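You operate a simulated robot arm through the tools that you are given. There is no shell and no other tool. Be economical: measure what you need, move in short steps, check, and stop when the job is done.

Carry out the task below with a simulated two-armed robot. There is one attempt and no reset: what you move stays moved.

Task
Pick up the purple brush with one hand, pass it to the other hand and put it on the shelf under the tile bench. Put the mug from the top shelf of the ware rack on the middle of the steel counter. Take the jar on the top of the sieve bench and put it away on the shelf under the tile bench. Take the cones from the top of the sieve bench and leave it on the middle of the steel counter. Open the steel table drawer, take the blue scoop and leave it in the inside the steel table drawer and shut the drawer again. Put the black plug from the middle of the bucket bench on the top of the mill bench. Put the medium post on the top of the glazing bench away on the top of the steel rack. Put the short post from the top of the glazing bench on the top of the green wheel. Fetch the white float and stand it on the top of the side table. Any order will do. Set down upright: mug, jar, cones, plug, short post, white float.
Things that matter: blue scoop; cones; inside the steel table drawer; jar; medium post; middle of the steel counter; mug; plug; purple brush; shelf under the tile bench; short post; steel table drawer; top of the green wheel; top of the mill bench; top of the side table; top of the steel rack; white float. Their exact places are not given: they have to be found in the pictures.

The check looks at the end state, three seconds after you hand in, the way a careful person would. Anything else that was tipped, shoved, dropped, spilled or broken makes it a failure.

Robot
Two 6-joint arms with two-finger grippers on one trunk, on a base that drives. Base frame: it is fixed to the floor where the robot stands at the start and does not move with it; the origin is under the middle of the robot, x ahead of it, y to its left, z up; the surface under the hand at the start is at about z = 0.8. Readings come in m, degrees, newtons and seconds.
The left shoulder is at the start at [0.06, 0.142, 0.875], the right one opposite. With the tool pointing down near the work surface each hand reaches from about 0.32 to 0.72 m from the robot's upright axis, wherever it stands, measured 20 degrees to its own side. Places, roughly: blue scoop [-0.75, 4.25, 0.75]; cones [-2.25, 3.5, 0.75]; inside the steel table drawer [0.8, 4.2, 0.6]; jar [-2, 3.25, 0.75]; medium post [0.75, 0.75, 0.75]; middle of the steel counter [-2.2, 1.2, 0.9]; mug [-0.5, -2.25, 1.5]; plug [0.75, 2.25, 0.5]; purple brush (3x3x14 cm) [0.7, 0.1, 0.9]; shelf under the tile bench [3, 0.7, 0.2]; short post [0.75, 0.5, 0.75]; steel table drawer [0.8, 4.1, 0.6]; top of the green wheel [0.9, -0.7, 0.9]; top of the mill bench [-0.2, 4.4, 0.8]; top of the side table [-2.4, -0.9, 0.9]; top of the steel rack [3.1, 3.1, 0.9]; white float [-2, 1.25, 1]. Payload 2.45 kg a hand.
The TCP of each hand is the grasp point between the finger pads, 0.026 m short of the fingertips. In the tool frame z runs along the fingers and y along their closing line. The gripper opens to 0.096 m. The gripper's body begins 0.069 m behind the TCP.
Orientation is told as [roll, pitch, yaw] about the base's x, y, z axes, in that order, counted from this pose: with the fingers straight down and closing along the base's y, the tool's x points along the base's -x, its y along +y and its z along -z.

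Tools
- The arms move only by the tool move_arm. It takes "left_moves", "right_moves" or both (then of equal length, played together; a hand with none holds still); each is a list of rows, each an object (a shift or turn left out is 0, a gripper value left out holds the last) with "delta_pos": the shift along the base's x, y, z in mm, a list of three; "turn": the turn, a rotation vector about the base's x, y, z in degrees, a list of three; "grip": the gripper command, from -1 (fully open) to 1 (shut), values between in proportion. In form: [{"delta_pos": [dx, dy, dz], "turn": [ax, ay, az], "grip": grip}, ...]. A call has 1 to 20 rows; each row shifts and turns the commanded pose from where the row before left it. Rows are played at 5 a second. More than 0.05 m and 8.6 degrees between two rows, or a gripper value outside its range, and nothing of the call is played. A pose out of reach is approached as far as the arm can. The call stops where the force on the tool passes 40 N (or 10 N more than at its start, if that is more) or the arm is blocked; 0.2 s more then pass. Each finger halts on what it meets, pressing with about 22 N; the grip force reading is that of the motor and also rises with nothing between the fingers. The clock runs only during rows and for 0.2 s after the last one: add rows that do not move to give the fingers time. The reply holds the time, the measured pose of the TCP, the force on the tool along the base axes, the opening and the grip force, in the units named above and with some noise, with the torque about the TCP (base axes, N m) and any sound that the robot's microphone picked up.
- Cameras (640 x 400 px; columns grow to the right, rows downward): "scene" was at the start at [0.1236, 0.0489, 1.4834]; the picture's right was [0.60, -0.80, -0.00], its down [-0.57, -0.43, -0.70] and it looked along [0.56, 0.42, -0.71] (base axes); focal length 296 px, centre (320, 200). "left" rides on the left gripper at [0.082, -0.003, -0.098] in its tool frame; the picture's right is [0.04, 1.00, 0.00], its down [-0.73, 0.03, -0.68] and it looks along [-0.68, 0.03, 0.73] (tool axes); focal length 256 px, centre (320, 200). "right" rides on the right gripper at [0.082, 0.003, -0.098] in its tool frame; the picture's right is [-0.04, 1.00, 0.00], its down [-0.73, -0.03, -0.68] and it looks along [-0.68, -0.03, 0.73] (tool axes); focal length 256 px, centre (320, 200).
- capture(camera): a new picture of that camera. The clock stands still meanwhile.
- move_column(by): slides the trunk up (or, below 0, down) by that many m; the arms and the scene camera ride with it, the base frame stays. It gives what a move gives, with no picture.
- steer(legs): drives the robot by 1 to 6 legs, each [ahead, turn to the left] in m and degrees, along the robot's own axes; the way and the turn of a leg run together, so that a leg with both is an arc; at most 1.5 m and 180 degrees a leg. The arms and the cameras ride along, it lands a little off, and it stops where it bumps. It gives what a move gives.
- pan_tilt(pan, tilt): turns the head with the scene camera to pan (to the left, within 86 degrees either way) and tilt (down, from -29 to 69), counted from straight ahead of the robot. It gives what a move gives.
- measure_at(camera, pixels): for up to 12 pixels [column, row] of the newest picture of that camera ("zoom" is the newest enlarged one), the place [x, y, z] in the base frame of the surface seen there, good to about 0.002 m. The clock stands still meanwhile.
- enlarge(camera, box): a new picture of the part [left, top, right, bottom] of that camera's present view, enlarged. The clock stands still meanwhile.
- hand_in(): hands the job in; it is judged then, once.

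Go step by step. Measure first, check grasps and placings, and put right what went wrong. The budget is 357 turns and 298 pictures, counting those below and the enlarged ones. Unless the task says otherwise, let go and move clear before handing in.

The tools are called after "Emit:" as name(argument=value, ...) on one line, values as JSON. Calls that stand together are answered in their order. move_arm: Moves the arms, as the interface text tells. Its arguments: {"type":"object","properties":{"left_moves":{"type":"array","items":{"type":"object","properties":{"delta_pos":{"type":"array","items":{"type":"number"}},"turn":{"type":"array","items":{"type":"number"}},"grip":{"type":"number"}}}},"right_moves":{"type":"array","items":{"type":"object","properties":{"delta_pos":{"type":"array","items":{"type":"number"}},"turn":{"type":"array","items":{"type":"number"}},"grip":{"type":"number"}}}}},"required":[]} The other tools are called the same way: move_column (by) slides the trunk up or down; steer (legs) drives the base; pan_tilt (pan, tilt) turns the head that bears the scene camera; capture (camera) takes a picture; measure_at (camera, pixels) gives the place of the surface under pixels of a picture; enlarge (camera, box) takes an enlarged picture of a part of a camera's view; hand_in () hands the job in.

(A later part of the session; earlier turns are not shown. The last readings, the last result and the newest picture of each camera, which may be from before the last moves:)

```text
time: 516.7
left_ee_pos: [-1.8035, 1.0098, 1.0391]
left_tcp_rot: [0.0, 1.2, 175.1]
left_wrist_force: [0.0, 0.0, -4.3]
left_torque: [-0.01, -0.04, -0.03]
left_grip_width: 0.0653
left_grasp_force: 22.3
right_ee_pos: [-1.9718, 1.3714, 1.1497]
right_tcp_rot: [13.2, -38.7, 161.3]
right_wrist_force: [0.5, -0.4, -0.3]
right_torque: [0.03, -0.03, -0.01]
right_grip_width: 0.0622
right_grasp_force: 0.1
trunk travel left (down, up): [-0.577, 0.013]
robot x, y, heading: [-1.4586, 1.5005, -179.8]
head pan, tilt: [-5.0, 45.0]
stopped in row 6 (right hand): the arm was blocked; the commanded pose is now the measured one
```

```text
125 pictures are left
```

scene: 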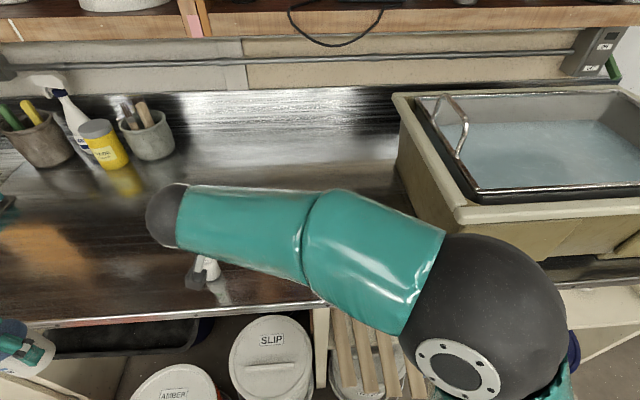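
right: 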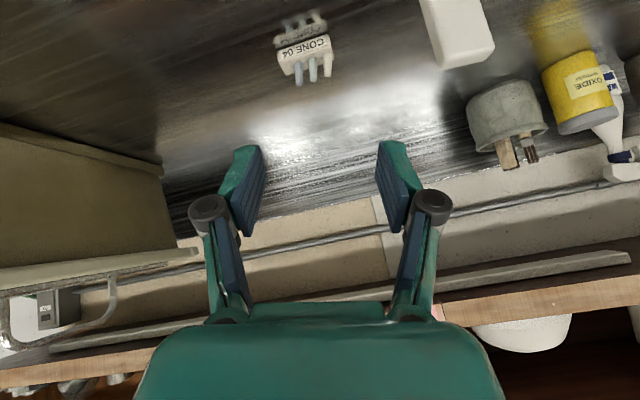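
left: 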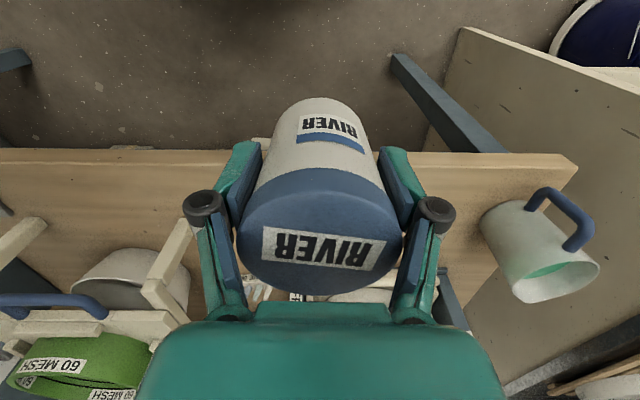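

The right arm is cramped here and got skewed (roll 13°, yaw 161°). I raise it away from the float and return the hand to vertical.

Emit:
move_arm(right_moves=[{"delta_pos": [0, 25, 15], "turn": [4.9, -1.6, -4.1]}, {"delta_pos": [0, 25, 15], "turn": [4.9, -1.6, -4.1]}, {"delta_pos": [0, 20, 10], "turn": [-2.5, -7.3, 0]}, {"delta_pos": [0, 10, 0], "turn": [-2.5, -7.3, 0]}, {"turn": [-2.5, -7.3, 0]}, {"turn": [-2.5, -7.3, 0]}, {"turn": [-2.4, -7.3, 0]}, {}])

Emit:
capture(camera="scene")

Emit:
capture(camera="right")

```text
time: 518.5
left_ee_pos: [-1.8034, 1.0104, 1.0387]
left_tcp_rot: [0.2, 1.1, 175.1]
left_wrist_force: [-0.9, 0.5, -3.9]
left_torque: [-0.06, -0.05, 0.01]
left_grip_width: 0.0654
left_grasp_force: 21.8
right_ee_pos: [-1.9708, 1.4489, 1.1867]
right_tcp_rot: [0.1, 0.1, 161.8]
right_wrist_force: [0.9, -0.2, -0.9]
right_torque: [-0.04, 0.0, 0.02]
right_grip_width: 0.0627
right_grasp_force: 0.0
trunk travel left (down, up): [-0.577, 0.013]
robot x, y, heading: [-1.4567, 1.5027, -179.7]
head pan, tilt: [-5.0, 45.0]
```

```text
124 pictures are left
```

scene: 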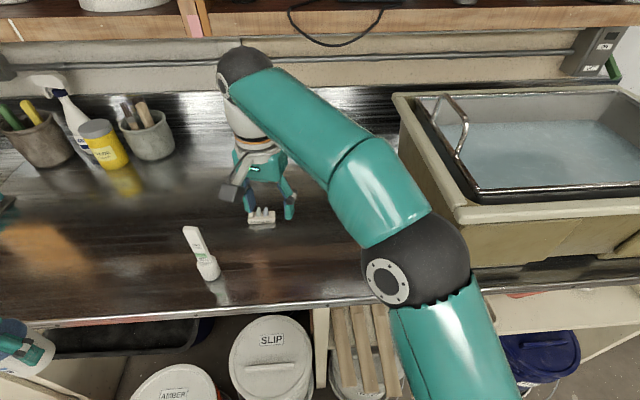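

```text
123 pictures are left
```

right: 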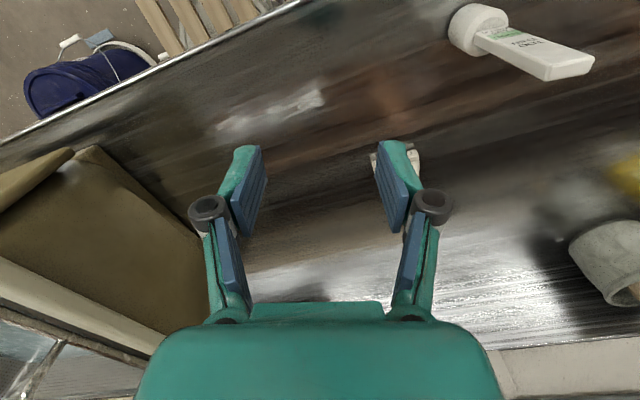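

Hand is vertical again. I measure the float's stem closely.

Emit:
enlarge(camera="scene", box=[170, 215, 240, 290])

Emit:
enlarge(camera="right", box=[430, 0, 610, 100])

Emit:
measure_at(camera="right", pixels=[[568, 66], [548, 78], [592, 62], [500, 35], [480, 18], [575, 72], [545, 60], [560, 55], [530, 60]])

```text
5.33 times, centred on (205, 252) of scene
```

zoom: 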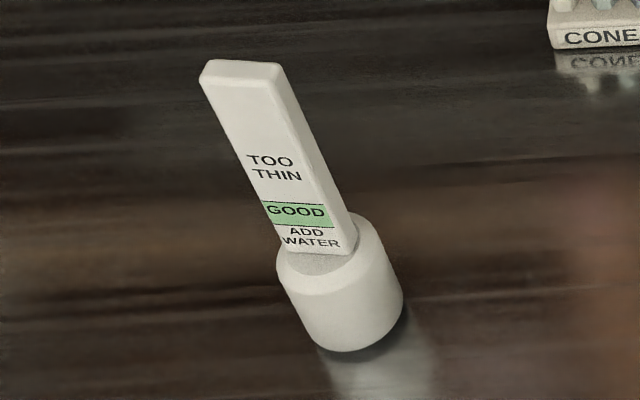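

```text
3.56 times, centred on (520, 50) of right
```

zoom: 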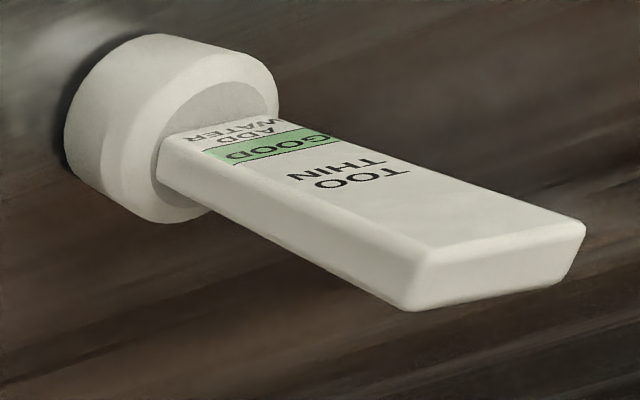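

```text
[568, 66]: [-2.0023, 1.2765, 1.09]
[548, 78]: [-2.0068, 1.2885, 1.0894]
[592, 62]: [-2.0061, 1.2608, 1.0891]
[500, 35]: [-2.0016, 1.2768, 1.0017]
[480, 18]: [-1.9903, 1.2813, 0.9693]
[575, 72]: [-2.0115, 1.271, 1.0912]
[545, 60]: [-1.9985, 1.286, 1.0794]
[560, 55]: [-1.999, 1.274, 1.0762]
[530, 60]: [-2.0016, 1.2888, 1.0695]
```

Stem: centre (−2.008,1.2745), 31 mm wide along y, top z 1.091. I go above it with yaw ≈178° and descend.

Emit:
move_arm(right_moves=[{"delta_pos": [0, -35, 0], "turn": [0, 0, 5.5]}, {"delta_pos": [-7, -35, 0], "turn": [0, 0, 5.5]}, {"delta_pos": [-10, -35, 0], "turn": [0, 0, 5]}, {"delta_pos": [-10, -35, 0]}, {"delta_pos": [-10, -34, 0]}, {}])

Emit:
capture(camera="right")

```text
time: 519.5
left_ee_pos: [-1.8044, 1.0106, 1.0354]
left_tcp_rot: [0.0, 1.2, 175.0]
left_wrist_force: [0.3, -0.1, -3.5]
left_torque: [-0.03, 0.0, -0.02]
left_grip_width: 0.0651
left_grasp_force: 21.9
right_ee_pos: [-1.9968, 1.4228, 1.1602]
right_tcp_rot: [1.4, 1.4, 168.6]
right_wrist_force: [0.3, -0.6, 0.7]
right_torque: [-0.03, 0.02, -0.01]
right_grip_width: 0.0625
right_grasp_force: 0.0
right hand out of reach, approached as far as the arm can: row 2, 3, 4
trunk travel left (down, up): [-0.577, 0.013]
robot x, y, heading: [-1.4552, 1.5024, -179.6]
head pan, tilt: [-5.0, 45.0]
stopped in row 4 (right hand): the arm was blocked; the commanded pose is now the measured one
```

```text
120 pictures are left
```

right: 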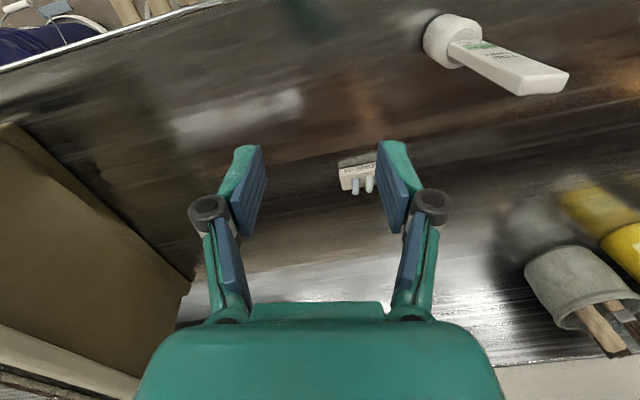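

The right arm can't cross over there. The left arm is ideally placed for the float, so I swap: park the jar on the counter at (−2.02,1.43), take the float with the left, the jar with the right. First I move the right arm aside.

Emit:
move_arm(right_moves=[{"delta_pos": [10, 40, 0], "turn": [-1.4, 1.4, 0]}, {"delta_pos": [10, 45, 0]}, {"delta_pos": [10, 45, 0]}, {"delta_pos": [10, 45, 0]}, {"delta_pos": [10, 40, 0]}, {}])

Emit:
move_arm(left_moves=[{"delta_pos": [-10, 45, 0]}, {"delta_pos": [-10, 45, 0]}, {"delta_pos": [0, 45, 0]}, {"delta_pos": [0, 45, 0]}, {"delta_pos": [0, 45, 0]}, {"delta_pos": [0, 45, 0]}, {"delta_pos": [0, 45, 0]}, {"delta_pos": [0, 45, 0]}, {"delta_pos": [0, 45, 0]}, {"delta_pos": [0, 15, 0]}, {}])

Emit:
capture(camera="scene")

```text
time: 520.9
left_ee_pos: [-1.8044, 1.0084, 1.0396]
left_tcp_rot: [0.1, 1.1, 175.1]
left_wrist_force: [-0.4, -0.6, -3.8]
left_torque: [-0.01, -0.04, 0.01]
left_grip_width: 0.0655
left_grasp_force: 21.6
right_ee_pos: [-1.945, 1.6339, 1.1584]
right_tcp_rot: [2.9, 0.4, 169.1]
right_wrist_force: [-0.4, -1.3, -0.2]
right_torque: [0.01, -0.02, 0.04]
right_grip_width: 0.0626
right_grasp_force: 0.0
trunk travel left (down, up): [-0.577, 0.013]
robot x, y, heading: [-1.4521, 1.4994, -179.9]
head pan, tilt: [-5.0, 45.0]
```

```text
time: 523.3
left_ee_pos: [-1.8259, 1.4287, 1.0377]
left_tcp_rot: [0.1, 1.2, 175.0]
left_wrist_force: [-0.4, -0.8, -4.0]
left_torque: [-0.03, -0.04, 0.02]
left_grip_width: 0.0653
left_grasp_force: 22.1
right_ee_pos: [-1.9444, 1.635, 1.1585]
right_tcp_rot: [3.0, 0.4, 169.0]
right_wrist_force: [0.2, -0.5, -0.7]
right_torque: [0.0, 0.01, 0.02]
right_grip_width: 0.0621
right_grasp_force: 0.0
trunk travel left (down, up): [-0.577, 0.013]
robot x, y, heading: [-1.4532, 1.5039, -179.9]
head pan, tilt: [-5.0, 45.0]
```

```text
119 pictures are left
```

scene: 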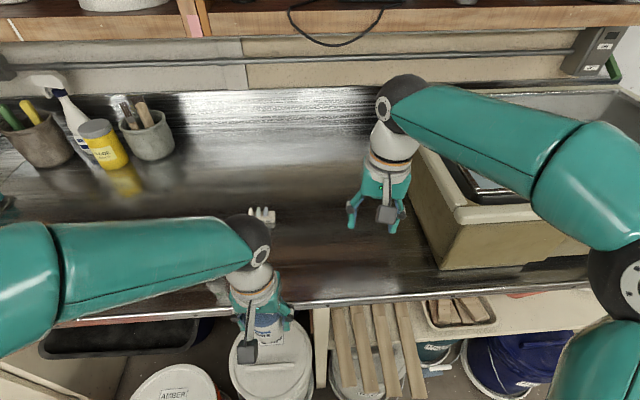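

Now forward 190 mm and down towards the counter with the jar.

Emit:
move_arm(left_moves=[{"delta_pos": [-40, 2, 0]}, {"delta_pos": [-45, 2, 0]}, {"delta_pos": [-45, 2, 0]}, {"delta_pos": [-45, 2, -10]}, {"delta_pos": [-15, 2, -25]}, {"delta_pos": [0, 0, -25]}, {"delta_pos": [0, 0, -10]}, {}])

Emit:
capture(camera="left")

```text
time: 525.1
left_ee_pos: [-2.0144, 1.4396, 0.9695]
left_tcp_rot: [0.1, 0.8, 175.2]
left_wrist_force: [-2.0, -1.3, 15.1]
left_torque: [-0.11, -0.21, -0.02]
left_grip_width: 0.0656
left_grasp_force: 21.8
right_ee_pos: [-1.9445, 1.6347, 1.1584]
right_tcp_rot: [3.0, 0.2, 169.0]
right_wrist_force: [-0.1, -0.3, 0.2]
right_torque: [-0.02, 0.03, 0.02]
right_grip_width: 0.0624
right_grasp_force: 0.0
trunk travel left (down, up): [-0.577, 0.013]
robot x, y, heading: [-1.4533, 1.5029, -179.6]
head pan, tilt: [-5.0, 45.0]
```

```text
118 pictures are left
```

left: 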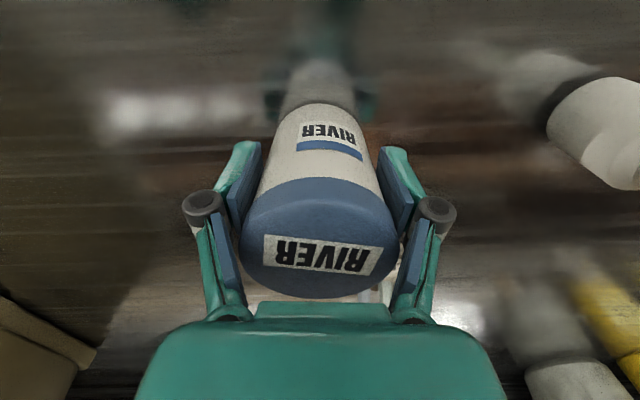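

Jar is on the counter (fz 15). I release, lift clear and move the left hand to the float.

Emit:
move_arm(left_moves=[{"grip": -0.9}, {}, {}, {"delta_pos": [0, 0, 40]}, {"delta_pos": [0, 0, 45]}, {"delta_pos": [0, 0, 45]}, {"delta_pos": [0, 0, 45]}, {"delta_pos": [0, 0, 20]}, {"delta_pos": [0, -40, 0], "grip": -0.25}, {"delta_pos": [0, -45, 0]}, {"delta_pos": [3, -45, 0]}, {"delta_pos": [3, -35, 0]}, {}])

Emit:
capture(camera="left")

Emit:
capture(camera="scene")

```text
time: 527.9
left_ee_pos: [-2.0092, 1.2749, 1.1673]
left_tcp_rot: [0.1, 1.2, 175.1]
left_wrist_force: [0.1, 0.3, -0.5]
left_torque: [-0.01, 0.01, 0.0]
left_grip_width: 0.0598
left_grasp_force: 0.1
right_ee_pos: [-1.9426, 1.6351, 1.1578]
right_tcp_rot: [2.9, 0.5, 169.1]
right_wrist_force: [0.6, -0.4, -0.7]
right_torque: [0.04, 0.02, -0.01]
right_grip_width: 0.0624
right_grasp_force: 0.0
trunk travel left (down, up): [-0.577, 0.013]
robot x, y, heading: [-1.4538, 1.4987, -179.8]
head pan, tilt: [-5.0, 45.0]
```

```text
117 pictures are left
```

left: 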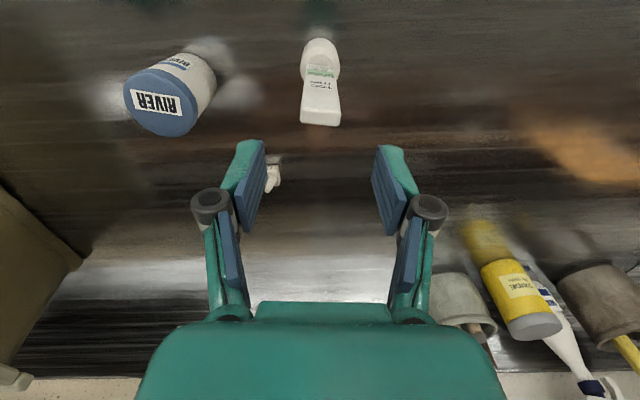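

```text
116 pictures are left
```

scene: 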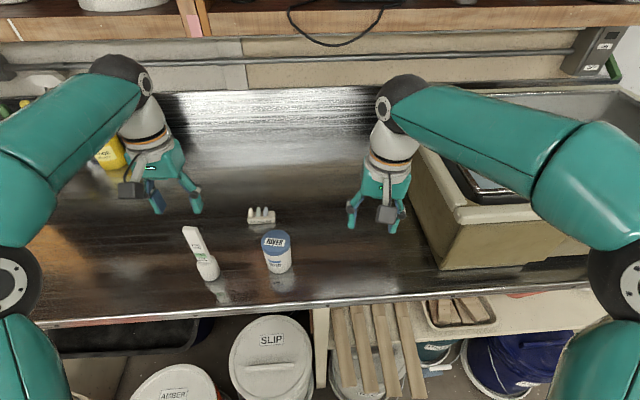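

Aligned above the stem. I descend 112 mm, grip and lift.

Emit:
move_arm(left_moves=[{"delta_pos": [0, 0, -40]}, {"delta_pos": [0, 0, -40]}, {"delta_pos": [0, 0, -32]}, {}, {"grip": 1}, {}, {}, {"delta_pos": [0, 0, 20]}, {"delta_pos": [0, 0, 40]}, {}])

Emit:
capture(camera="left")

```text
time: 530.1
left_ee_pos: [-2.0073, 1.2731, 1.113]
left_tcp_rot: [0.1, 1.2, 175.2]
left_wrist_force: [0.4, -0.9, -1.8]
left_torque: [0.0, 0.0, -0.01]
left_grip_width: 0.0301
left_grasp_force: 21.8
right_ee_pos: [-1.9443, 1.6349, 1.1575]
right_tcp_rot: [2.8, 0.4, 169.1]
right_wrist_force: [0.4, -0.3, 0.1]
right_torque: [0.02, -0.01, -0.01]
right_grip_width: 0.0627
right_grasp_force: 0.1
trunk travel left (down, up): [-0.577, 0.013]
robot x, y, heading: [-1.4573, 1.504, -179.6]
head pan, tilt: [-5.0, 45.0]
```

```text
115 pictures are left
```

left: 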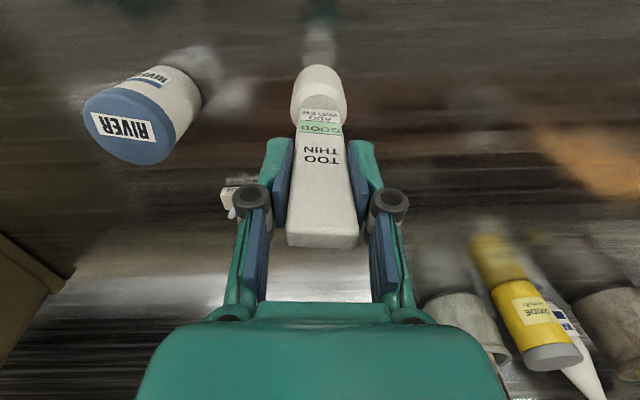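

Float held (30 mm). I pull the left hand back and left, and bring the right hand above the jar.

Emit:
move_arm(left_moves=[{"delta_pos": [30, -20, 10]}, {"delta_pos": [40, -25, 0]}, {"delta_pos": [40, -25, 0]}, {"delta_pos": [40, -25, 0]}, {"delta_pos": [20, -25, 0]}, {"delta_pos": [0, -40, 0]}, {"delta_pos": [0, -40, 0]}, {}])

Emit:
move_arm(right_moves=[{"delta_pos": [-10, -40, 0], "turn": [0, 0, 5], "grip": -0.95}, {"delta_pos": [-15, -40, 0], "turn": [-1.5, 0, 5]}, {"delta_pos": [-15, -40, 0], "turn": [-1.5, 0, 0]}, {"delta_pos": [-15, -40, 0]}, {"delta_pos": [-15, -35, 0]}, {}])

Emit:
capture(camera="right")

Emit:
capture(camera="scene")

```text
time: 531.9
left_ee_pos: [-1.8361, 1.075, 1.1227]
left_tcp_rot: [0.1, 1.1, 175.1]
left_wrist_force: [-0.1, 0.1, -1.0]
left_torque: [0.01, 0.01, -0.01]
left_grip_width: 0.03
left_grasp_force: 21.8
right_ee_pos: [-1.9436, 1.6345, 1.1591]
right_tcp_rot: [2.9, 0.5, 169.1]
right_wrist_force: [0.1, 0.3, 0.9]
right_torque: [0.01, -0.04, 0.02]
right_grip_width: 0.0623
right_grasp_force: 0.0
trunk travel left (down, up): [-0.577, 0.013]
robot x, y, heading: [-1.453, 1.5023, -179.9]
head pan, tilt: [-5.0, 45.0]
```

```text
time: 533.3
left_ee_pos: [-1.8362, 1.0741, 1.1224]
left_tcp_rot: [0.1, 1.1, 175.0]
left_wrist_force: [0.9, 0.3, -1.4]
left_torque: [-0.05, -0.01, 0.03]
left_grip_width: 0.0301
left_grasp_force: 21.9
right_ee_pos: [-2.015, 1.4385, 1.1594]
right_tcp_rot: [5.9, 0.5, 179.1]
right_wrist_force: [-0.1, 0.9, 1.0]
right_torque: [-0.06, 0.01, 0.02]
right_grip_width: 0.0935
right_grasp_force: 0.1
trunk travel left (down, up): [-0.577, 0.013]
robot x, y, heading: [-1.4588, 1.5017, -179.9]
head pan, tilt: [-5.0, 45.0]
```

```text
114 pictures are left
```

right: 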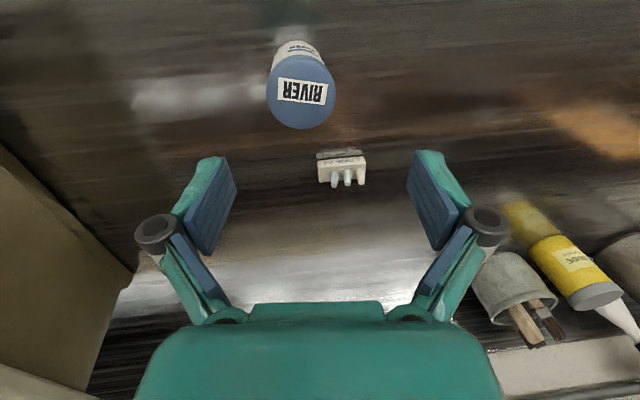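

```text
113 pictures are left
```

scene: 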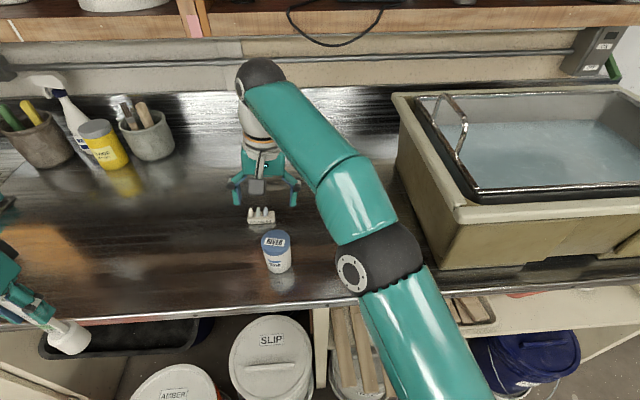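

Roll is 5.9°, which I correct with +5.9° about x; I also measure the jar's lid.

Emit:
move_arm(right_moves=[{"turn": [3, 0, 0]}, {"turn": [2.9, 0, 0]}, {}])

Emit:
capture(camera="right")

Emit:
measure_at(camera="scene", pixels=[[276, 235], [265, 240], [287, 240], [276, 230], [276, 255]])

```text
time: 534.1
left_ee_pos: [-1.8381, 1.0755, 1.1226]
left_tcp_rot: [0.1, 1.2, 175.1]
left_wrist_force: [-0.6, -0.3, -1.9]
left_torque: [-0.02, -0.01, -0.01]
left_grip_width: 0.03
left_grasp_force: 21.9
right_ee_pos: [-2.0107, 1.4396, 1.1571]
right_tcp_rot: [0.0, 0.4, 179.1]
right_wrist_force: [0.4, 0.9, 0.4]
right_torque: [0.0, 0.0, 0.01]
right_grip_width: 0.0935
right_grasp_force: 0.1
right hand out of reach, approached as far as the arm can: row 2
trunk travel left (down, up): [-0.577, 0.013]
robot x, y, heading: [-1.4554, 1.5027, -180.0]
head pan, tilt: [-5.0, 45.0]
```

```text
112 pictures are left
```

right: 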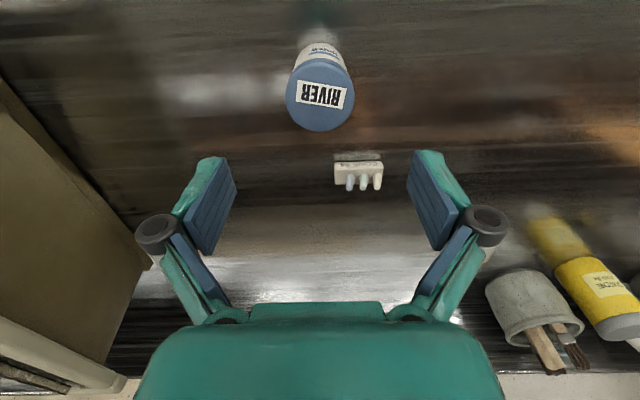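

```text
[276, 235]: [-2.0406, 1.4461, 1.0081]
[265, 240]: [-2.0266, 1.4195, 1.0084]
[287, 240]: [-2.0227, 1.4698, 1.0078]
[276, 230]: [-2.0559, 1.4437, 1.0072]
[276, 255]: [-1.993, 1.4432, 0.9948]
```

Jar centre ≈(−2.021,1.445). I adjust and descend to z≈0.967, then close.

Emit:
move_arm(right_moves=[{"delta_pos": [-2, 5, -40]}, {"delta_pos": [-3, 0, -40]}, {"delta_pos": [-3, 0, -40]}, {"delta_pos": [0, 0, -40]}, {"delta_pos": [0, 0, -30]}, {}])

Emit:
capture(camera="right")

```text
time: 535.5
left_ee_pos: [-1.8358, 1.0743, 1.122]
left_tcp_rot: [0.0, 1.1, 175.1]
left_wrist_force: [0.8, 0.0, -1.1]
left_torque: [0.0, 0.0, 0.01]
left_grip_width: 0.0298
left_grasp_force: 22.0
right_ee_pos: [-2.0172, 1.446, 0.9655]
right_tcp_rot: [0.1, 0.4, 178.9]
right_wrist_force: [0.3, 0.0, -0.3]
right_torque: [-0.03, 0.01, 0.02]
right_grip_width: 0.0936
right_grasp_force: 0.0
trunk travel left (down, up): [-0.577, 0.013]
robot x, y, heading: [-1.4565, 1.4994, -179.6]
head pan, tilt: [-5.0, 45.0]
```

```text
111 pictures are left
```

right: 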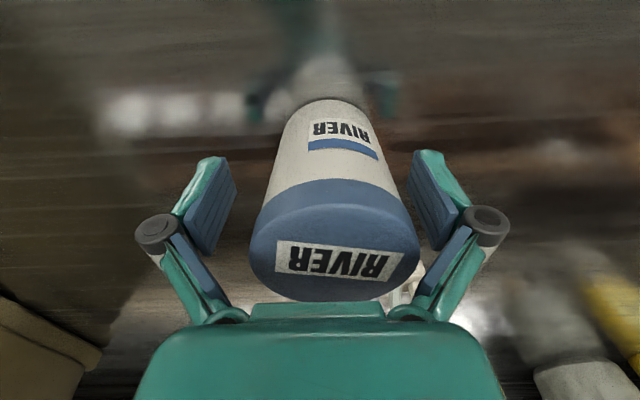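

Emit:
move_arm(right_moves=[{"grip": 1}, {}, {}, {"delta_pos": [0, 0, 20]}, {"delta_pos": [0, 0, 40]}, {"delta_pos": [20, 0, 40]}, {"delta_pos": [40, 10, 20]}, {"delta_pos": [40, 10, 0]}, {"delta_pos": [40, 10, 0]}, {}])

Emit:
capture(camera="scene")

```text
time: 537.7
left_ee_pos: [-1.8367, 1.074, 1.1227]
left_tcp_rot: [0.1, 1.2, 175.1]
left_wrist_force: [0.1, -1.0, -2.3]
left_torque: [0.01, -0.04, 0.0]
left_grip_width: 0.0296
left_grasp_force: 21.7
right_ee_pos: [-1.8785, 1.4749, 1.0902]
right_tcp_rot: [0.0, 0.5, 179.1]
right_wrist_force: [0.0, -0.5, -4.2]
right_torque: [0.02, -0.04, 0.0]
right_grip_width: 0.0657
right_grasp_force: 22.6
trunk travel left (down, up): [-0.577, 0.013]
robot x, y, heading: [-1.4593, 1.4999, -179.7]
head pan, tilt: [-5.0, 45.0]
```

```text
110 pictures are left
```

scene: 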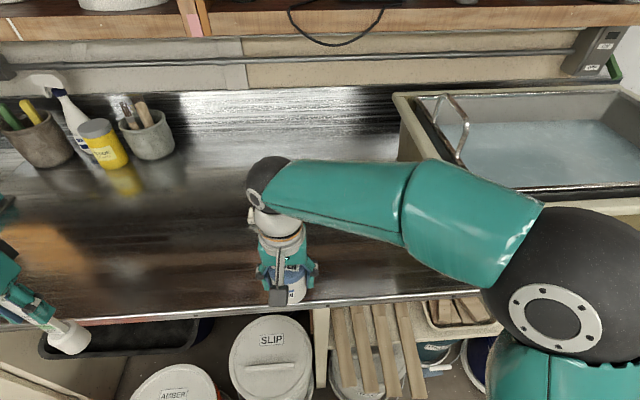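

Both objects held. I back off and drive south towards the side table at (−2.4,−0.9).

Emit:
steer(legs=[[-0.37, 0]])

Emit:
steer(legs=[[0, 45]])

Emit:
steer(legs=[[0, 45]])

Emit:
steer(legs=[[1.2, 0]])

Emit:
steer(legs=[[1.0, 0]])

Emit:
steer(legs=[[0, -45]])

Emit:
steer(legs=[[0, -45]])

Emit:
pan_tilt(pan=0, tilt=40)

Emit:
capture(camera="scene")

```text
time: 540.1
left_ee_pos: [-1.4561, 1.0781, 1.123]
left_tcp_rot: [0.0, 1.1, 174.4]
left_wrist_force: [0.2, 0.1, -0.9]
left_torque: [0.01, 0.0, 0.01]
left_grip_width: 0.0297
left_grasp_force: 22.3
right_ee_pos: [-1.4908, 1.4795, 1.0917]
right_tcp_rot: [0.0, 0.3, 178.4]
right_wrist_force: [0.7, -0.5, -2.3]
right_torque: [-0.03, 0.03, -0.01]
right_grip_width: 0.0657
right_grasp_force: 21.9
trunk travel left (down, up): [-0.577, 0.013]
robot x, y, heading: [-1.0699, 1.5013, 179.6]
head pan, tilt: [-5.0, 45.0]
```

```text
time: 542.8
left_ee_pos: [-1.0529, 0.9293, 1.1224]
left_tcp_rot: [0.1, 1.2, -141.4]
left_wrist_force: [0.0, -0.6, -1.7]
left_torque: [-0.01, -0.02, 0.0]
left_grip_width: 0.0296
left_grasp_force: 21.9
right_ee_pos: [-1.3595, 1.1922, 1.0922]
right_tcp_rot: [0.1, 0.4, -137.5]
right_wrist_force: [-0.2, -0.5, -4.1]
right_torque: [0.0, -0.03, 0.0]
right_grip_width: 0.0658
right_grasp_force: 22.3
trunk travel left (down, up): [-0.577, 0.013]
robot x, y, heading: [-1.09, 1.5235, -136.6]
head pan, tilt: [-5.0, 45.0]
```

```text
time: 545.5
left_ee_pos: [-0.6476, 1.1253, 1.123]
left_tcp_rot: [0.1, 1.2, -96.7]
left_wrist_force: [0.0, 0.2, -0.6]
left_torque: [0.02, 0.02, -0.01]
left_grip_width: 0.0296
left_grasp_force: 21.7
right_ee_pos: [-1.0485, 1.0984, 1.0908]
right_tcp_rot: [0.0, 0.5, -92.8]
right_wrist_force: [-0.2, -0.6, -3.9]
right_torque: [0.02, 0.0, 0.02]
right_grip_width: 0.0656
right_grasp_force: 21.9
trunk travel left (down, up): [-0.577, 0.013]
robot x, y, heading: [-1.1255, 1.5269, -92.5]
head pan, tilt: [-5.0, 45.0]
```

```text
time: 551.7
left_ee_pos: [-0.6782, -0.0694, 1.123]
left_tcp_rot: [0.2, 1.2, -95.8]
left_wrist_force: [-0.3, 0.0, -2.2]
left_torque: [0.0, 0.0, 0.01]
left_grip_width: 0.0295
left_grasp_force: 22.0
right_ee_pos: [-1.0803, -0.1024, 1.0921]
right_tcp_rot: [0.0, 0.4, -91.8]
right_wrist_force: [0.1, 0.5, -3.2]
right_torque: [0.03, 0.02, 0.0]
right_grip_width: 0.0658
right_grasp_force: 21.8
trunk travel left (down, up): [-0.577, 0.013]
robot x, y, heading: [-1.1613, 0.3178, -91.2]
head pan, tilt: [-5.0, 45.0]
```

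```text
time: 557.0
left_ee_pos: [-0.722, -1.0941, 1.1234]
left_tcp_rot: [0.2, 1.2, -96.9]
left_wrist_force: [-0.8, 0.2, -1.9]
left_torque: [0.02, -0.02, 0.01]
left_grip_width: 0.0296
left_grasp_force: 21.8
right_ee_pos: [-1.1238, -1.1196, 1.0921]
right_tcp_rot: [0.0, 0.5, -93.0]
right_wrist_force: [-0.3, -0.7, -3.0]
right_torque: [0.05, 0.0, 0.0]
right_grip_width: 0.0656
right_grasp_force: 21.9
trunk travel left (down, up): [-0.577, 0.013]
robot x, y, heading: [-1.1944, -0.693, -92.5]
head pan, tilt: [-5.0, 45.0]
```

```text
time: 559.8
left_ee_pos: [-1.1463, -1.3144, 1.1251]
left_tcp_rot: [0.1, 1.2, -142.3]
left_wrist_force: [0.1, -0.6, -0.9]
left_torque: [0.01, 0.02, -0.01]
left_grip_width: 0.0298
left_grasp_force: 21.5
right_ee_pos: [-1.4472, -1.0458, 1.0931]
right_tcp_rot: [0.0, 0.5, -138.5]
right_wrist_force: [0.0, 0.6, -3.3]
right_torque: [0.02, -0.04, 0.02]
right_grip_width: 0.0653
right_grasp_force: 21.8
trunk travel left (down, up): [-0.577, 0.013]
robot x, y, heading: [-1.1782, -0.7221, -137.7]
head pan, tilt: [-5.0, 45.0]
```

```text
time: 562.5
left_ee_pos: [-1.5771, -1.1632, 1.1242]
left_tcp_rot: [0.0, 1.2, 172.7]
left_wrist_force: [-0.3, 0.2, -1.1]
left_torque: [-0.01, 0.0, -0.01]
left_grip_width: 0.0295
left_grasp_force: 22.0
right_ee_pos: [-1.6008, -0.7602, 1.0927]
right_tcp_rot: [0.0, 0.4, 176.7]
right_wrist_force: [0.2, -0.1, -2.8]
right_torque: [0.0, -0.04, -0.01]
right_grip_width: 0.0656
right_grasp_force: 22.0
trunk travel left (down, up): [-0.577, 0.013]
robot x, y, heading: [-1.1771, -0.7535, 177.8]
head pan, tilt: [-5.0, 45.0]
```

```text
time: 563.1
left_ee_pos: [-1.5762, -1.1613, 1.1252]
left_tcp_rot: [0.2, 1.3, 172.7]
left_wrist_force: [0.7, -0.4, -1.5]
left_torque: [-0.06, 0.0, 0.03]
left_grip_width: 0.0295
left_grasp_force: 22.0
right_ee_pos: [-1.5981, -0.7598, 1.0936]
right_tcp_rot: [0.0, 0.4, 176.7]
right_wrist_force: [0.2, 0.1, -4.1]
right_torque: [-0.02, -0.03, -0.03]
right_grip_width: 0.0654
right_grasp_force: 21.9
trunk travel left (down, up): [-0.577, 0.013]
robot x, y, heading: [-1.1776, -0.7495, 178.0]
head pan, tilt: [0.0, 40.0]
```

```text
109 pictures are left
```

scene: 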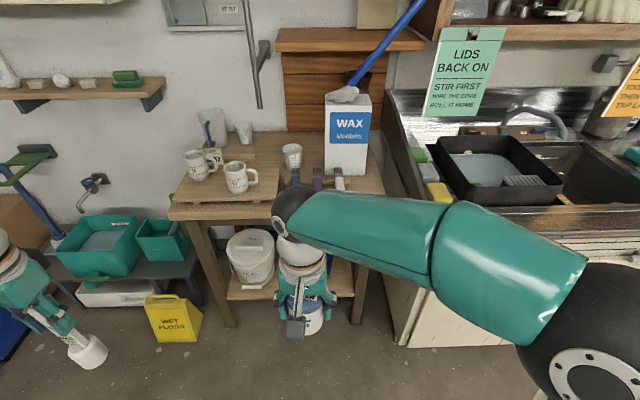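

The side table with mugs and WAX box is ahead. I measure its free areas.

Emit:
enlarge(camera="scene", box=[150, 80, 410, 250])

Emit:
measure_at(camera="scene", pixels=[[250, 212], [260, 206], [180, 212], [270, 180], [365, 180], [290, 180], [320, 190], [350, 100], [240, 175], [290, 145], [265, 140]])

```text
2.35 times, centred on (280, 165) of scene
```

zoom: 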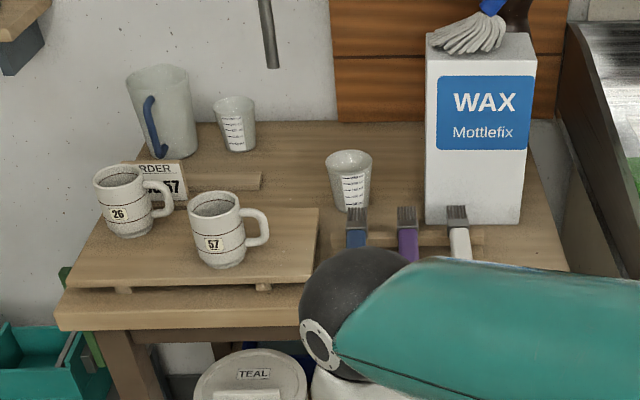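

```text
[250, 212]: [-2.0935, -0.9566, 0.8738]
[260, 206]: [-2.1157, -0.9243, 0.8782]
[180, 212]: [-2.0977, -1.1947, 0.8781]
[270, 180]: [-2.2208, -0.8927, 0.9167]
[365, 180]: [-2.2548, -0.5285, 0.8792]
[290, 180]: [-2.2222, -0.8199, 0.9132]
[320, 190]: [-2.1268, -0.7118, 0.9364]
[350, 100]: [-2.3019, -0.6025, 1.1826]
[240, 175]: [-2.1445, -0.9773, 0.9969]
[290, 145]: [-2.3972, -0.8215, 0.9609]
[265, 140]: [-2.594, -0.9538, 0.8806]
```

I move the right arm to the side to see the right front part of the table.

Emit:
move_arm(right_moves=[{"delta_pos": [0, 45, 0]}, {"delta_pos": [0, 45, 0]}, {"delta_pos": [0, 45, 0]}, {"delta_pos": [0, 45, 0]}, {"delta_pos": [0, 45, 0]}, {}])

Emit:
capture(camera="scene")

Emit:
enlarge(camera="scene", box=[150, 80, 410, 250])

```text
time: 564.5
left_ee_pos: [-1.5756, -1.1644, 1.1251]
left_tcp_rot: [0.1, 1.1, 172.7]
left_wrist_force: [0.4, 0.2, -1.3]
left_torque: [-0.01, -0.02, -0.01]
left_grip_width: 0.0295
left_grasp_force: 22.3
right_ee_pos: [-1.6021, -0.5362, 1.0955]
right_tcp_rot: [-0.2, 0.4, 176.6]
right_wrist_force: [-0.6, -1.4, -3.3]
right_torque: [0.0, -0.02, 0.0]
right_grip_width: 0.0654
right_grasp_force: 22.2
trunk travel left (down, up): [-0.577, 0.013]
robot x, y, heading: [-1.1777, -0.7514, 177.9]
head pan, tilt: [0.0, 40.0]
```

```text
107 pictures are left
```

scene: 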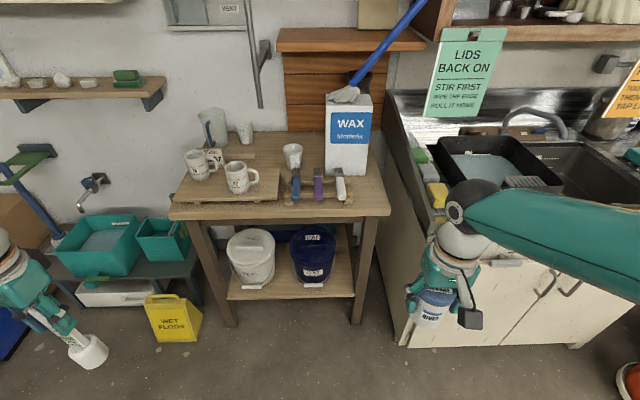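

```text
2.35 times, centred on (280, 165) of scene
```

zoom: 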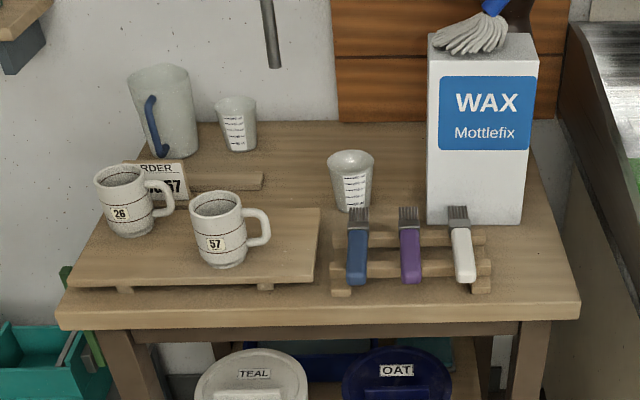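

I measure candidate spots: zoom (525,270), (530,250), (290,190), and front strip (340,302).

Emit:
measure_at(camera="zoom", pixels=[[525, 270], [535, 240], [493, 275], [565, 295], [555, 262], [340, 303], [295, 190], [315, 150], [405, 190], [330, 262], [318, 265], [480, 303]])

```text
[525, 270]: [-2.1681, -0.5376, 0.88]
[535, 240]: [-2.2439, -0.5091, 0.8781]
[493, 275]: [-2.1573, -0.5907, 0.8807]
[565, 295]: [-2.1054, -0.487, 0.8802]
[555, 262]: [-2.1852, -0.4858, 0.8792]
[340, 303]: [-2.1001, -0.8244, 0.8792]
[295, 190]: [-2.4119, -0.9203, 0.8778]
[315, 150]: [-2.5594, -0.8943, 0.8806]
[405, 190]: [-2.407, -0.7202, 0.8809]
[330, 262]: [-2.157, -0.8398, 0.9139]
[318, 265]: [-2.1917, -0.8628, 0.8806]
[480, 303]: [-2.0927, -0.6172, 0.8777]
```

Best spot: right front corner (−2.17,−0.53). I reposition the robot to y≈−0.38.

Emit:
steer(legs=[[0, -44]])

Emit:
steer(legs=[[0, -44]])

Emit:
steer(legs=[[0.36, 0]])

Emit:
steer(legs=[[0, 45]])

Emit:
steer(legs=[[0, 45]])

Emit:
capture(camera="scene")

```text
time: 567.3
left_ee_pos: [-1.7499, -0.7579, 1.1248]
left_tcp_rot: [0.1, 1.1, 127.6]
left_wrist_force: [-0.5, 0.3, -1.8]
left_torque: [0.02, 0.02, 0.01]
left_grip_width: 0.0292
left_grasp_force: 22.3
right_ee_pos: [-1.3232, -0.298, 1.095]
right_tcp_rot: [0.0, 0.5, 131.5]
right_wrist_force: [-0.7, -0.1, -4.3]
right_torque: [-0.05, -0.03, 0.0]
right_grip_width: 0.0656
right_grasp_force: 21.8
trunk travel left (down, up): [-0.577, 0.013]
robot x, y, heading: [-1.2001, -0.7706, 132.9]
head pan, tilt: [0.0, 40.0]
```

```text
time: 570.0
left_ee_pos: [-1.5757, -0.3705, 1.1249]
left_tcp_rot: [0.1, 1.1, 81.9]
left_wrist_force: [0.9, 0.1, -2.0]
left_torque: [0.02, 0.01, 0.04]
left_grip_width: 0.0296
left_grasp_force: 22.0
right_ee_pos: [-0.9485, -0.3525, 1.0946]
right_tcp_rot: [0.0, 0.5, 85.9]
right_wrist_force: [-0.2, -0.4, -3.2]
right_torque: [-0.03, 0.0, -0.02]
right_grip_width: 0.0656
right_grasp_force: 21.9
trunk travel left (down, up): [-0.577, 0.013]
robot x, y, heading: [-1.2307, -0.7675, 87.6]
head pan, tilt: [0.0, 40.0]
```

```text
time: 572.3
left_ee_pos: [-1.5602, -0.0116, 1.1253]
left_tcp_rot: [0.1, 1.1, 81.8]
left_wrist_force: [-0.1, 0.0, -2.3]
left_torque: [-0.01, -0.01, 0.0]
left_grip_width: 0.0294
left_grasp_force: 22.0
right_ee_pos: [-0.9322, 0.0064, 1.0947]
right_tcp_rot: [0.0, 0.5, 85.9]
right_wrist_force: [0.3, 0.7, -3.4]
right_torque: [-0.08, 0.0, 0.0]
right_grip_width: 0.0654
right_grasp_force: 22.4
trunk travel left (down, up): [-0.577, 0.013]
robot x, y, heading: [-1.2129, -0.4098, 87.5]
head pan, tilt: [0.0, 40.0]
```

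```text
time: 575.1
left_ee_pos: [-1.7414, -0.3778, 1.1248]
left_tcp_rot: [0.0, 1.2, 127.4]
left_wrist_force: [-0.8, 0.3, -1.5]
left_torque: [-0.01, 0.0, -0.01]
left_grip_width: 0.0294
left_grasp_force: 22.0
right_ee_pos: [-1.3164, 0.0826, 1.0962]
right_tcp_rot: [0.0, 0.5, 131.4]
right_wrist_force: [0.0, -0.8, -4.2]
right_torque: [-0.06, -0.02, 0.04]
right_grip_width: 0.0656
right_grasp_force: 21.7
trunk travel left (down, up): [-0.577, 0.013]
robot x, y, heading: [-1.1955, -0.3933, 132.7]
head pan, tilt: [0.0, 40.0]
```

```text
time: 577.8
left_ee_pos: [-1.5857, -0.7783, 1.1254]
left_tcp_rot: [0.0, 1.1, 173.7]
left_wrist_force: [-0.2, 0.2, -2.2]
left_torque: [0.0, -0.01, 0.03]
left_grip_width: 0.0294
left_grasp_force: 21.9
right_ee_pos: [-1.6221, -0.1518, 1.0956]
right_tcp_rot: [0.0, 0.5, 177.6]
right_wrist_force: [0.2, 0.6, -2.9]
right_torque: [-0.02, -0.03, -0.01]
right_grip_width: 0.0655
right_grasp_force: 22.1
trunk travel left (down, up): [-0.577, 0.013]
robot x, y, heading: [-1.1927, -0.3587, 178.9]
head pan, tilt: [0.0, 40.0]
```

```text
105 pictures are left
```

scene: 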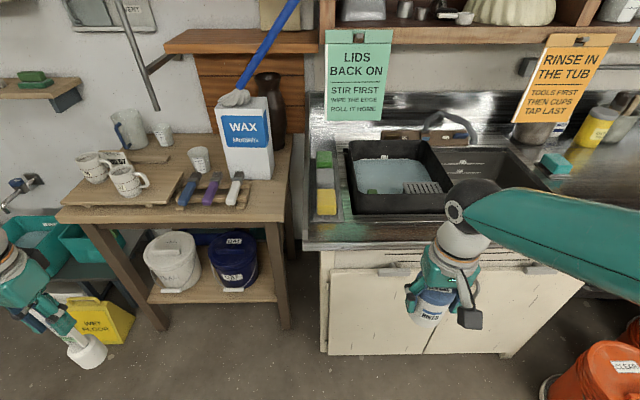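

I drive 0.3 m forward.

Emit:
steer(legs=[[0.3, 0]])

Emit:
capture(camera="scene")

Emit:
measure_at(camera="scene", pixels=[[265, 200], [285, 195], [245, 205], [255, 160], [290, 170], [305, 200], [270, 215], [262, 185]])

```text
time: 579.9
left_ee_pos: [-1.8862, -0.7705, 1.1269]
left_tcp_rot: [0.1, 1.3, 173.6]
left_wrist_force: [0.2, -0.1, -1.5]
left_torque: [0.02, 0.01, -0.02]
left_grip_width: 0.0294
left_grasp_force: 21.8
right_ee_pos: [-1.9229, -0.1443, 1.0959]
right_tcp_rot: [-0.1, 0.5, 177.5]
right_wrist_force: [-0.3, 0.3, -3.6]
right_torque: [0.0, -0.05, 0.01]
right_grip_width: 0.0655
right_grasp_force: 22.2
trunk travel left (down, up): [-0.577, 0.013]
robot x, y, heading: [-1.4974, -0.3533, 178.5]
head pan, tilt: [0.0, 40.0]
```

```text
104 pictures are left
```

scene: 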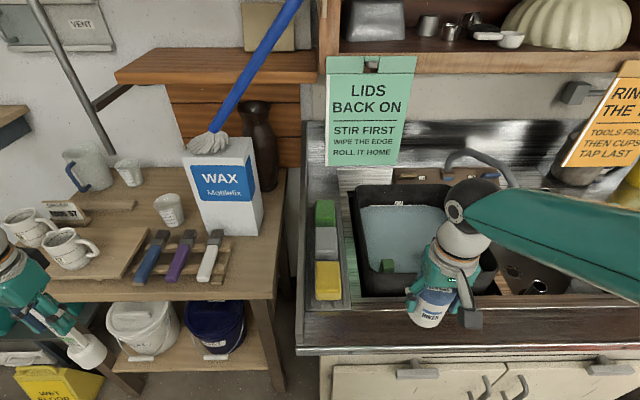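

```text
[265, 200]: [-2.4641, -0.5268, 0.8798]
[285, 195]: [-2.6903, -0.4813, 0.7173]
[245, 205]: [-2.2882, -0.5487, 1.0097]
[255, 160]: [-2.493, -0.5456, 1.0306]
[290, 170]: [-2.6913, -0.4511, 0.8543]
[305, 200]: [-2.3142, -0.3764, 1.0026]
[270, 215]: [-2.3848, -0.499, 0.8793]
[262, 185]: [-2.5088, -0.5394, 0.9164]
```

The target spot (−2.17,−0.535) is free. I move the float sideways in front of the table, then forward over it.

Emit:
move_arm(left_moves=[{"delta_pos": [0, 45, 0]}, {"delta_pos": [0, 45, 0]}, {"delta_pos": [0, 45, 0]}, {"delta_pos": [0, 45, 0]}, {"delta_pos": [0, 45, 0]}, {"delta_pos": [-25, 10, 0]}, {"delta_pos": [-45, 0, 0]}, {"delta_pos": [-45, 0, 0]}, {"delta_pos": [-45, 0, 0]}, {"delta_pos": [-45, 0, 0]}, {"delta_pos": [-45, 0, 0]}, {"delta_pos": [-34, 0, 0]}, {}])

Emit:
capture(camera="left")

Emit:
capture(camera="scene")

```text
time: 582.7
left_ee_pos: [-2.1326, -0.5343, 1.1177]
left_tcp_rot: [0.1, 1.2, 173.7]
left_wrist_force: [0.0, -0.2, -1.5]
left_torque: [0.01, -0.03, 0.05]
left_grip_width: 0.0295
left_grasp_force: 22.3
left hand out of reach, approached as far as the arm can: row 11, 12
right_ee_pos: [-1.9228, -0.1441, 1.0974]
right_tcp_rot: [-0.1, 0.6, 177.6]
right_wrist_force: [-0.6, 0.1, -5.3]
right_torque: [0.0, -0.02, -0.01]
right_grip_width: 0.0654
right_grasp_force: 22.0
trunk travel left (down, up): [-0.577, 0.013]
robot x, y, heading: [-1.4951, -0.3554, 178.8]
head pan, tilt: [0.0, 40.0]
```

```text
103 pictures are left
```

left: 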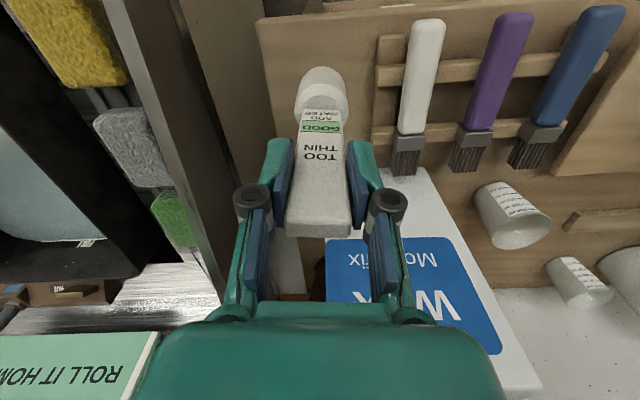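

```text
102 pictures are left
```

scene: 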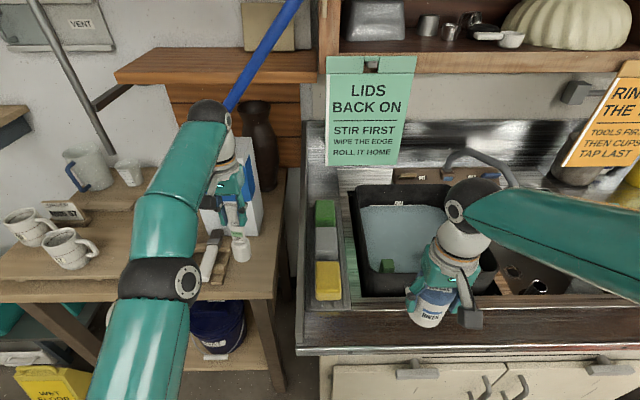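

At x −2.133; lower height gives more reach. I lower 60 mm and advance 25 mm.

Emit:
move_arm(left_moves=[{"delta_pos": [0, 0, -40]}, {"delta_pos": [0, 0, -25]}, {"delta_pos": [-25, 0, 0]}, {}])

```text
time: 583.7
left_ee_pos: [-2.1541, -0.5345, 1.0527]
left_tcp_rot: [0.1, 1.1, 173.6]
left_wrist_force: [0.3, 0.2, -1.2]
left_torque: [0.02, 0.02, -0.01]
left_grip_width: 0.0296
left_grasp_force: 22.5
right_ee_pos: [-1.9195, -0.1449, 1.0982]
right_tcp_rot: [-0.2, 0.4, 177.6]
right_wrist_force: [-0.1, -0.4, -2.9]
right_torque: [0.05, -0.03, 0.0]
right_grip_width: 0.0657
right_grasp_force: 22.8
trunk travel left (down, up): [-0.577, 0.013]
robot x, y, heading: [-1.4928, -0.3529, 178.5]
head pan, tilt: [0.0, 40.0]
```

x −2.154. I lower gently towards contact at ≈1.023.

Emit:
move_arm(left_moves=[{"delta_pos": [0, 0, -18]}, {"delta_pos": [0, 0, -5]}, {"delta_pos": [0, 0, -3]}, {}])

```text
time: 584.7
left_ee_pos: [-2.156, -0.5321, 1.0273]
left_tcp_rot: [0.0, 0.9, 173.7]
left_wrist_force: [-2.1, -2.9, 19.8]
left_torque: [-0.1, 0.25, 0.03]
left_grip_width: 0.0299
left_grasp_force: 21.3
right_ee_pos: [-1.9204, -0.1439, 1.0975]
right_tcp_rot: [0.0, 0.5, 177.7]
right_wrist_force: [0.4, 0.1, -4.2]
right_torque: [-0.01, -0.01, -0.02]
right_grip_width: 0.0656
right_grasp_force: 21.7
trunk travel left (down, up): [-0.577, 0.013]
robot x, y, heading: [-1.4951, -0.3505, 178.7]
head pan, tilt: [0.0, 40.0]
```

Contact (fz 20). I relieve 1 mm, open, and rise.

Emit:
move_arm(left_moves=[{"delta_pos": [0, 0, 1.5]}, {"grip": -0.2}, {}, {}, {"delta_pos": [0, 0, 40]}, {"delta_pos": [0, 0, 40]}, {"delta_pos": [0, 0, 30]}, {"delta_pos": [40, 0, 10]}, {"delta_pos": [45, 0, 0]}, {"delta_pos": [45, 0, 0]}, {"delta_pos": [45, 0, 0]}, {}])

Emit:
enlarge(camera="scene", box=[160, 170, 320, 290])

```text
time: 587.3
left_ee_pos: [-1.9489, -0.5309, 1.1371]
left_tcp_rot: [0.1, 1.2, 173.6]
left_wrist_force: [-0.3, 0.1, -0.1]
left_torque: [0.01, -0.03, -0.01]
left_grip_width: 0.0574
left_grasp_force: 0.0
left hand out of reach, approached as far as the arm can: row 5, 6, 7
right_ee_pos: [-1.9233, -0.1436, 1.0971]
right_tcp_rot: [0.0, 0.4, 177.6]
right_wrist_force: [-0.9, 0.1, -3.4]
right_torque: [0.0, -0.06, -0.03]
right_grip_width: 0.0656
right_grasp_force: 21.8
trunk travel left (down, up): [-0.577, 0.013]
robot x, y, heading: [-1.4964, -0.3537, 178.6]
head pan, tilt: [0.0, 40.0]
```

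```text
3.33 times, centred on (240, 230) of scene
```

zoom: 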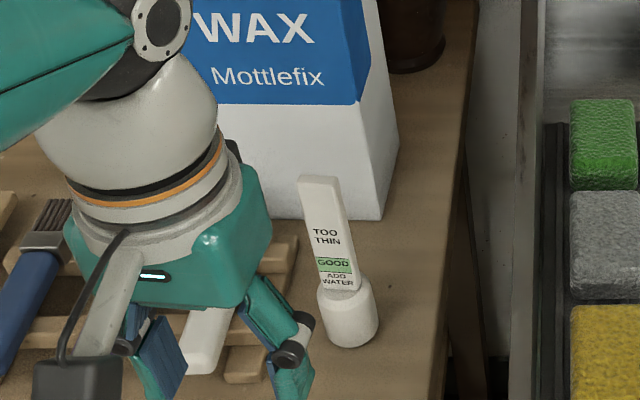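

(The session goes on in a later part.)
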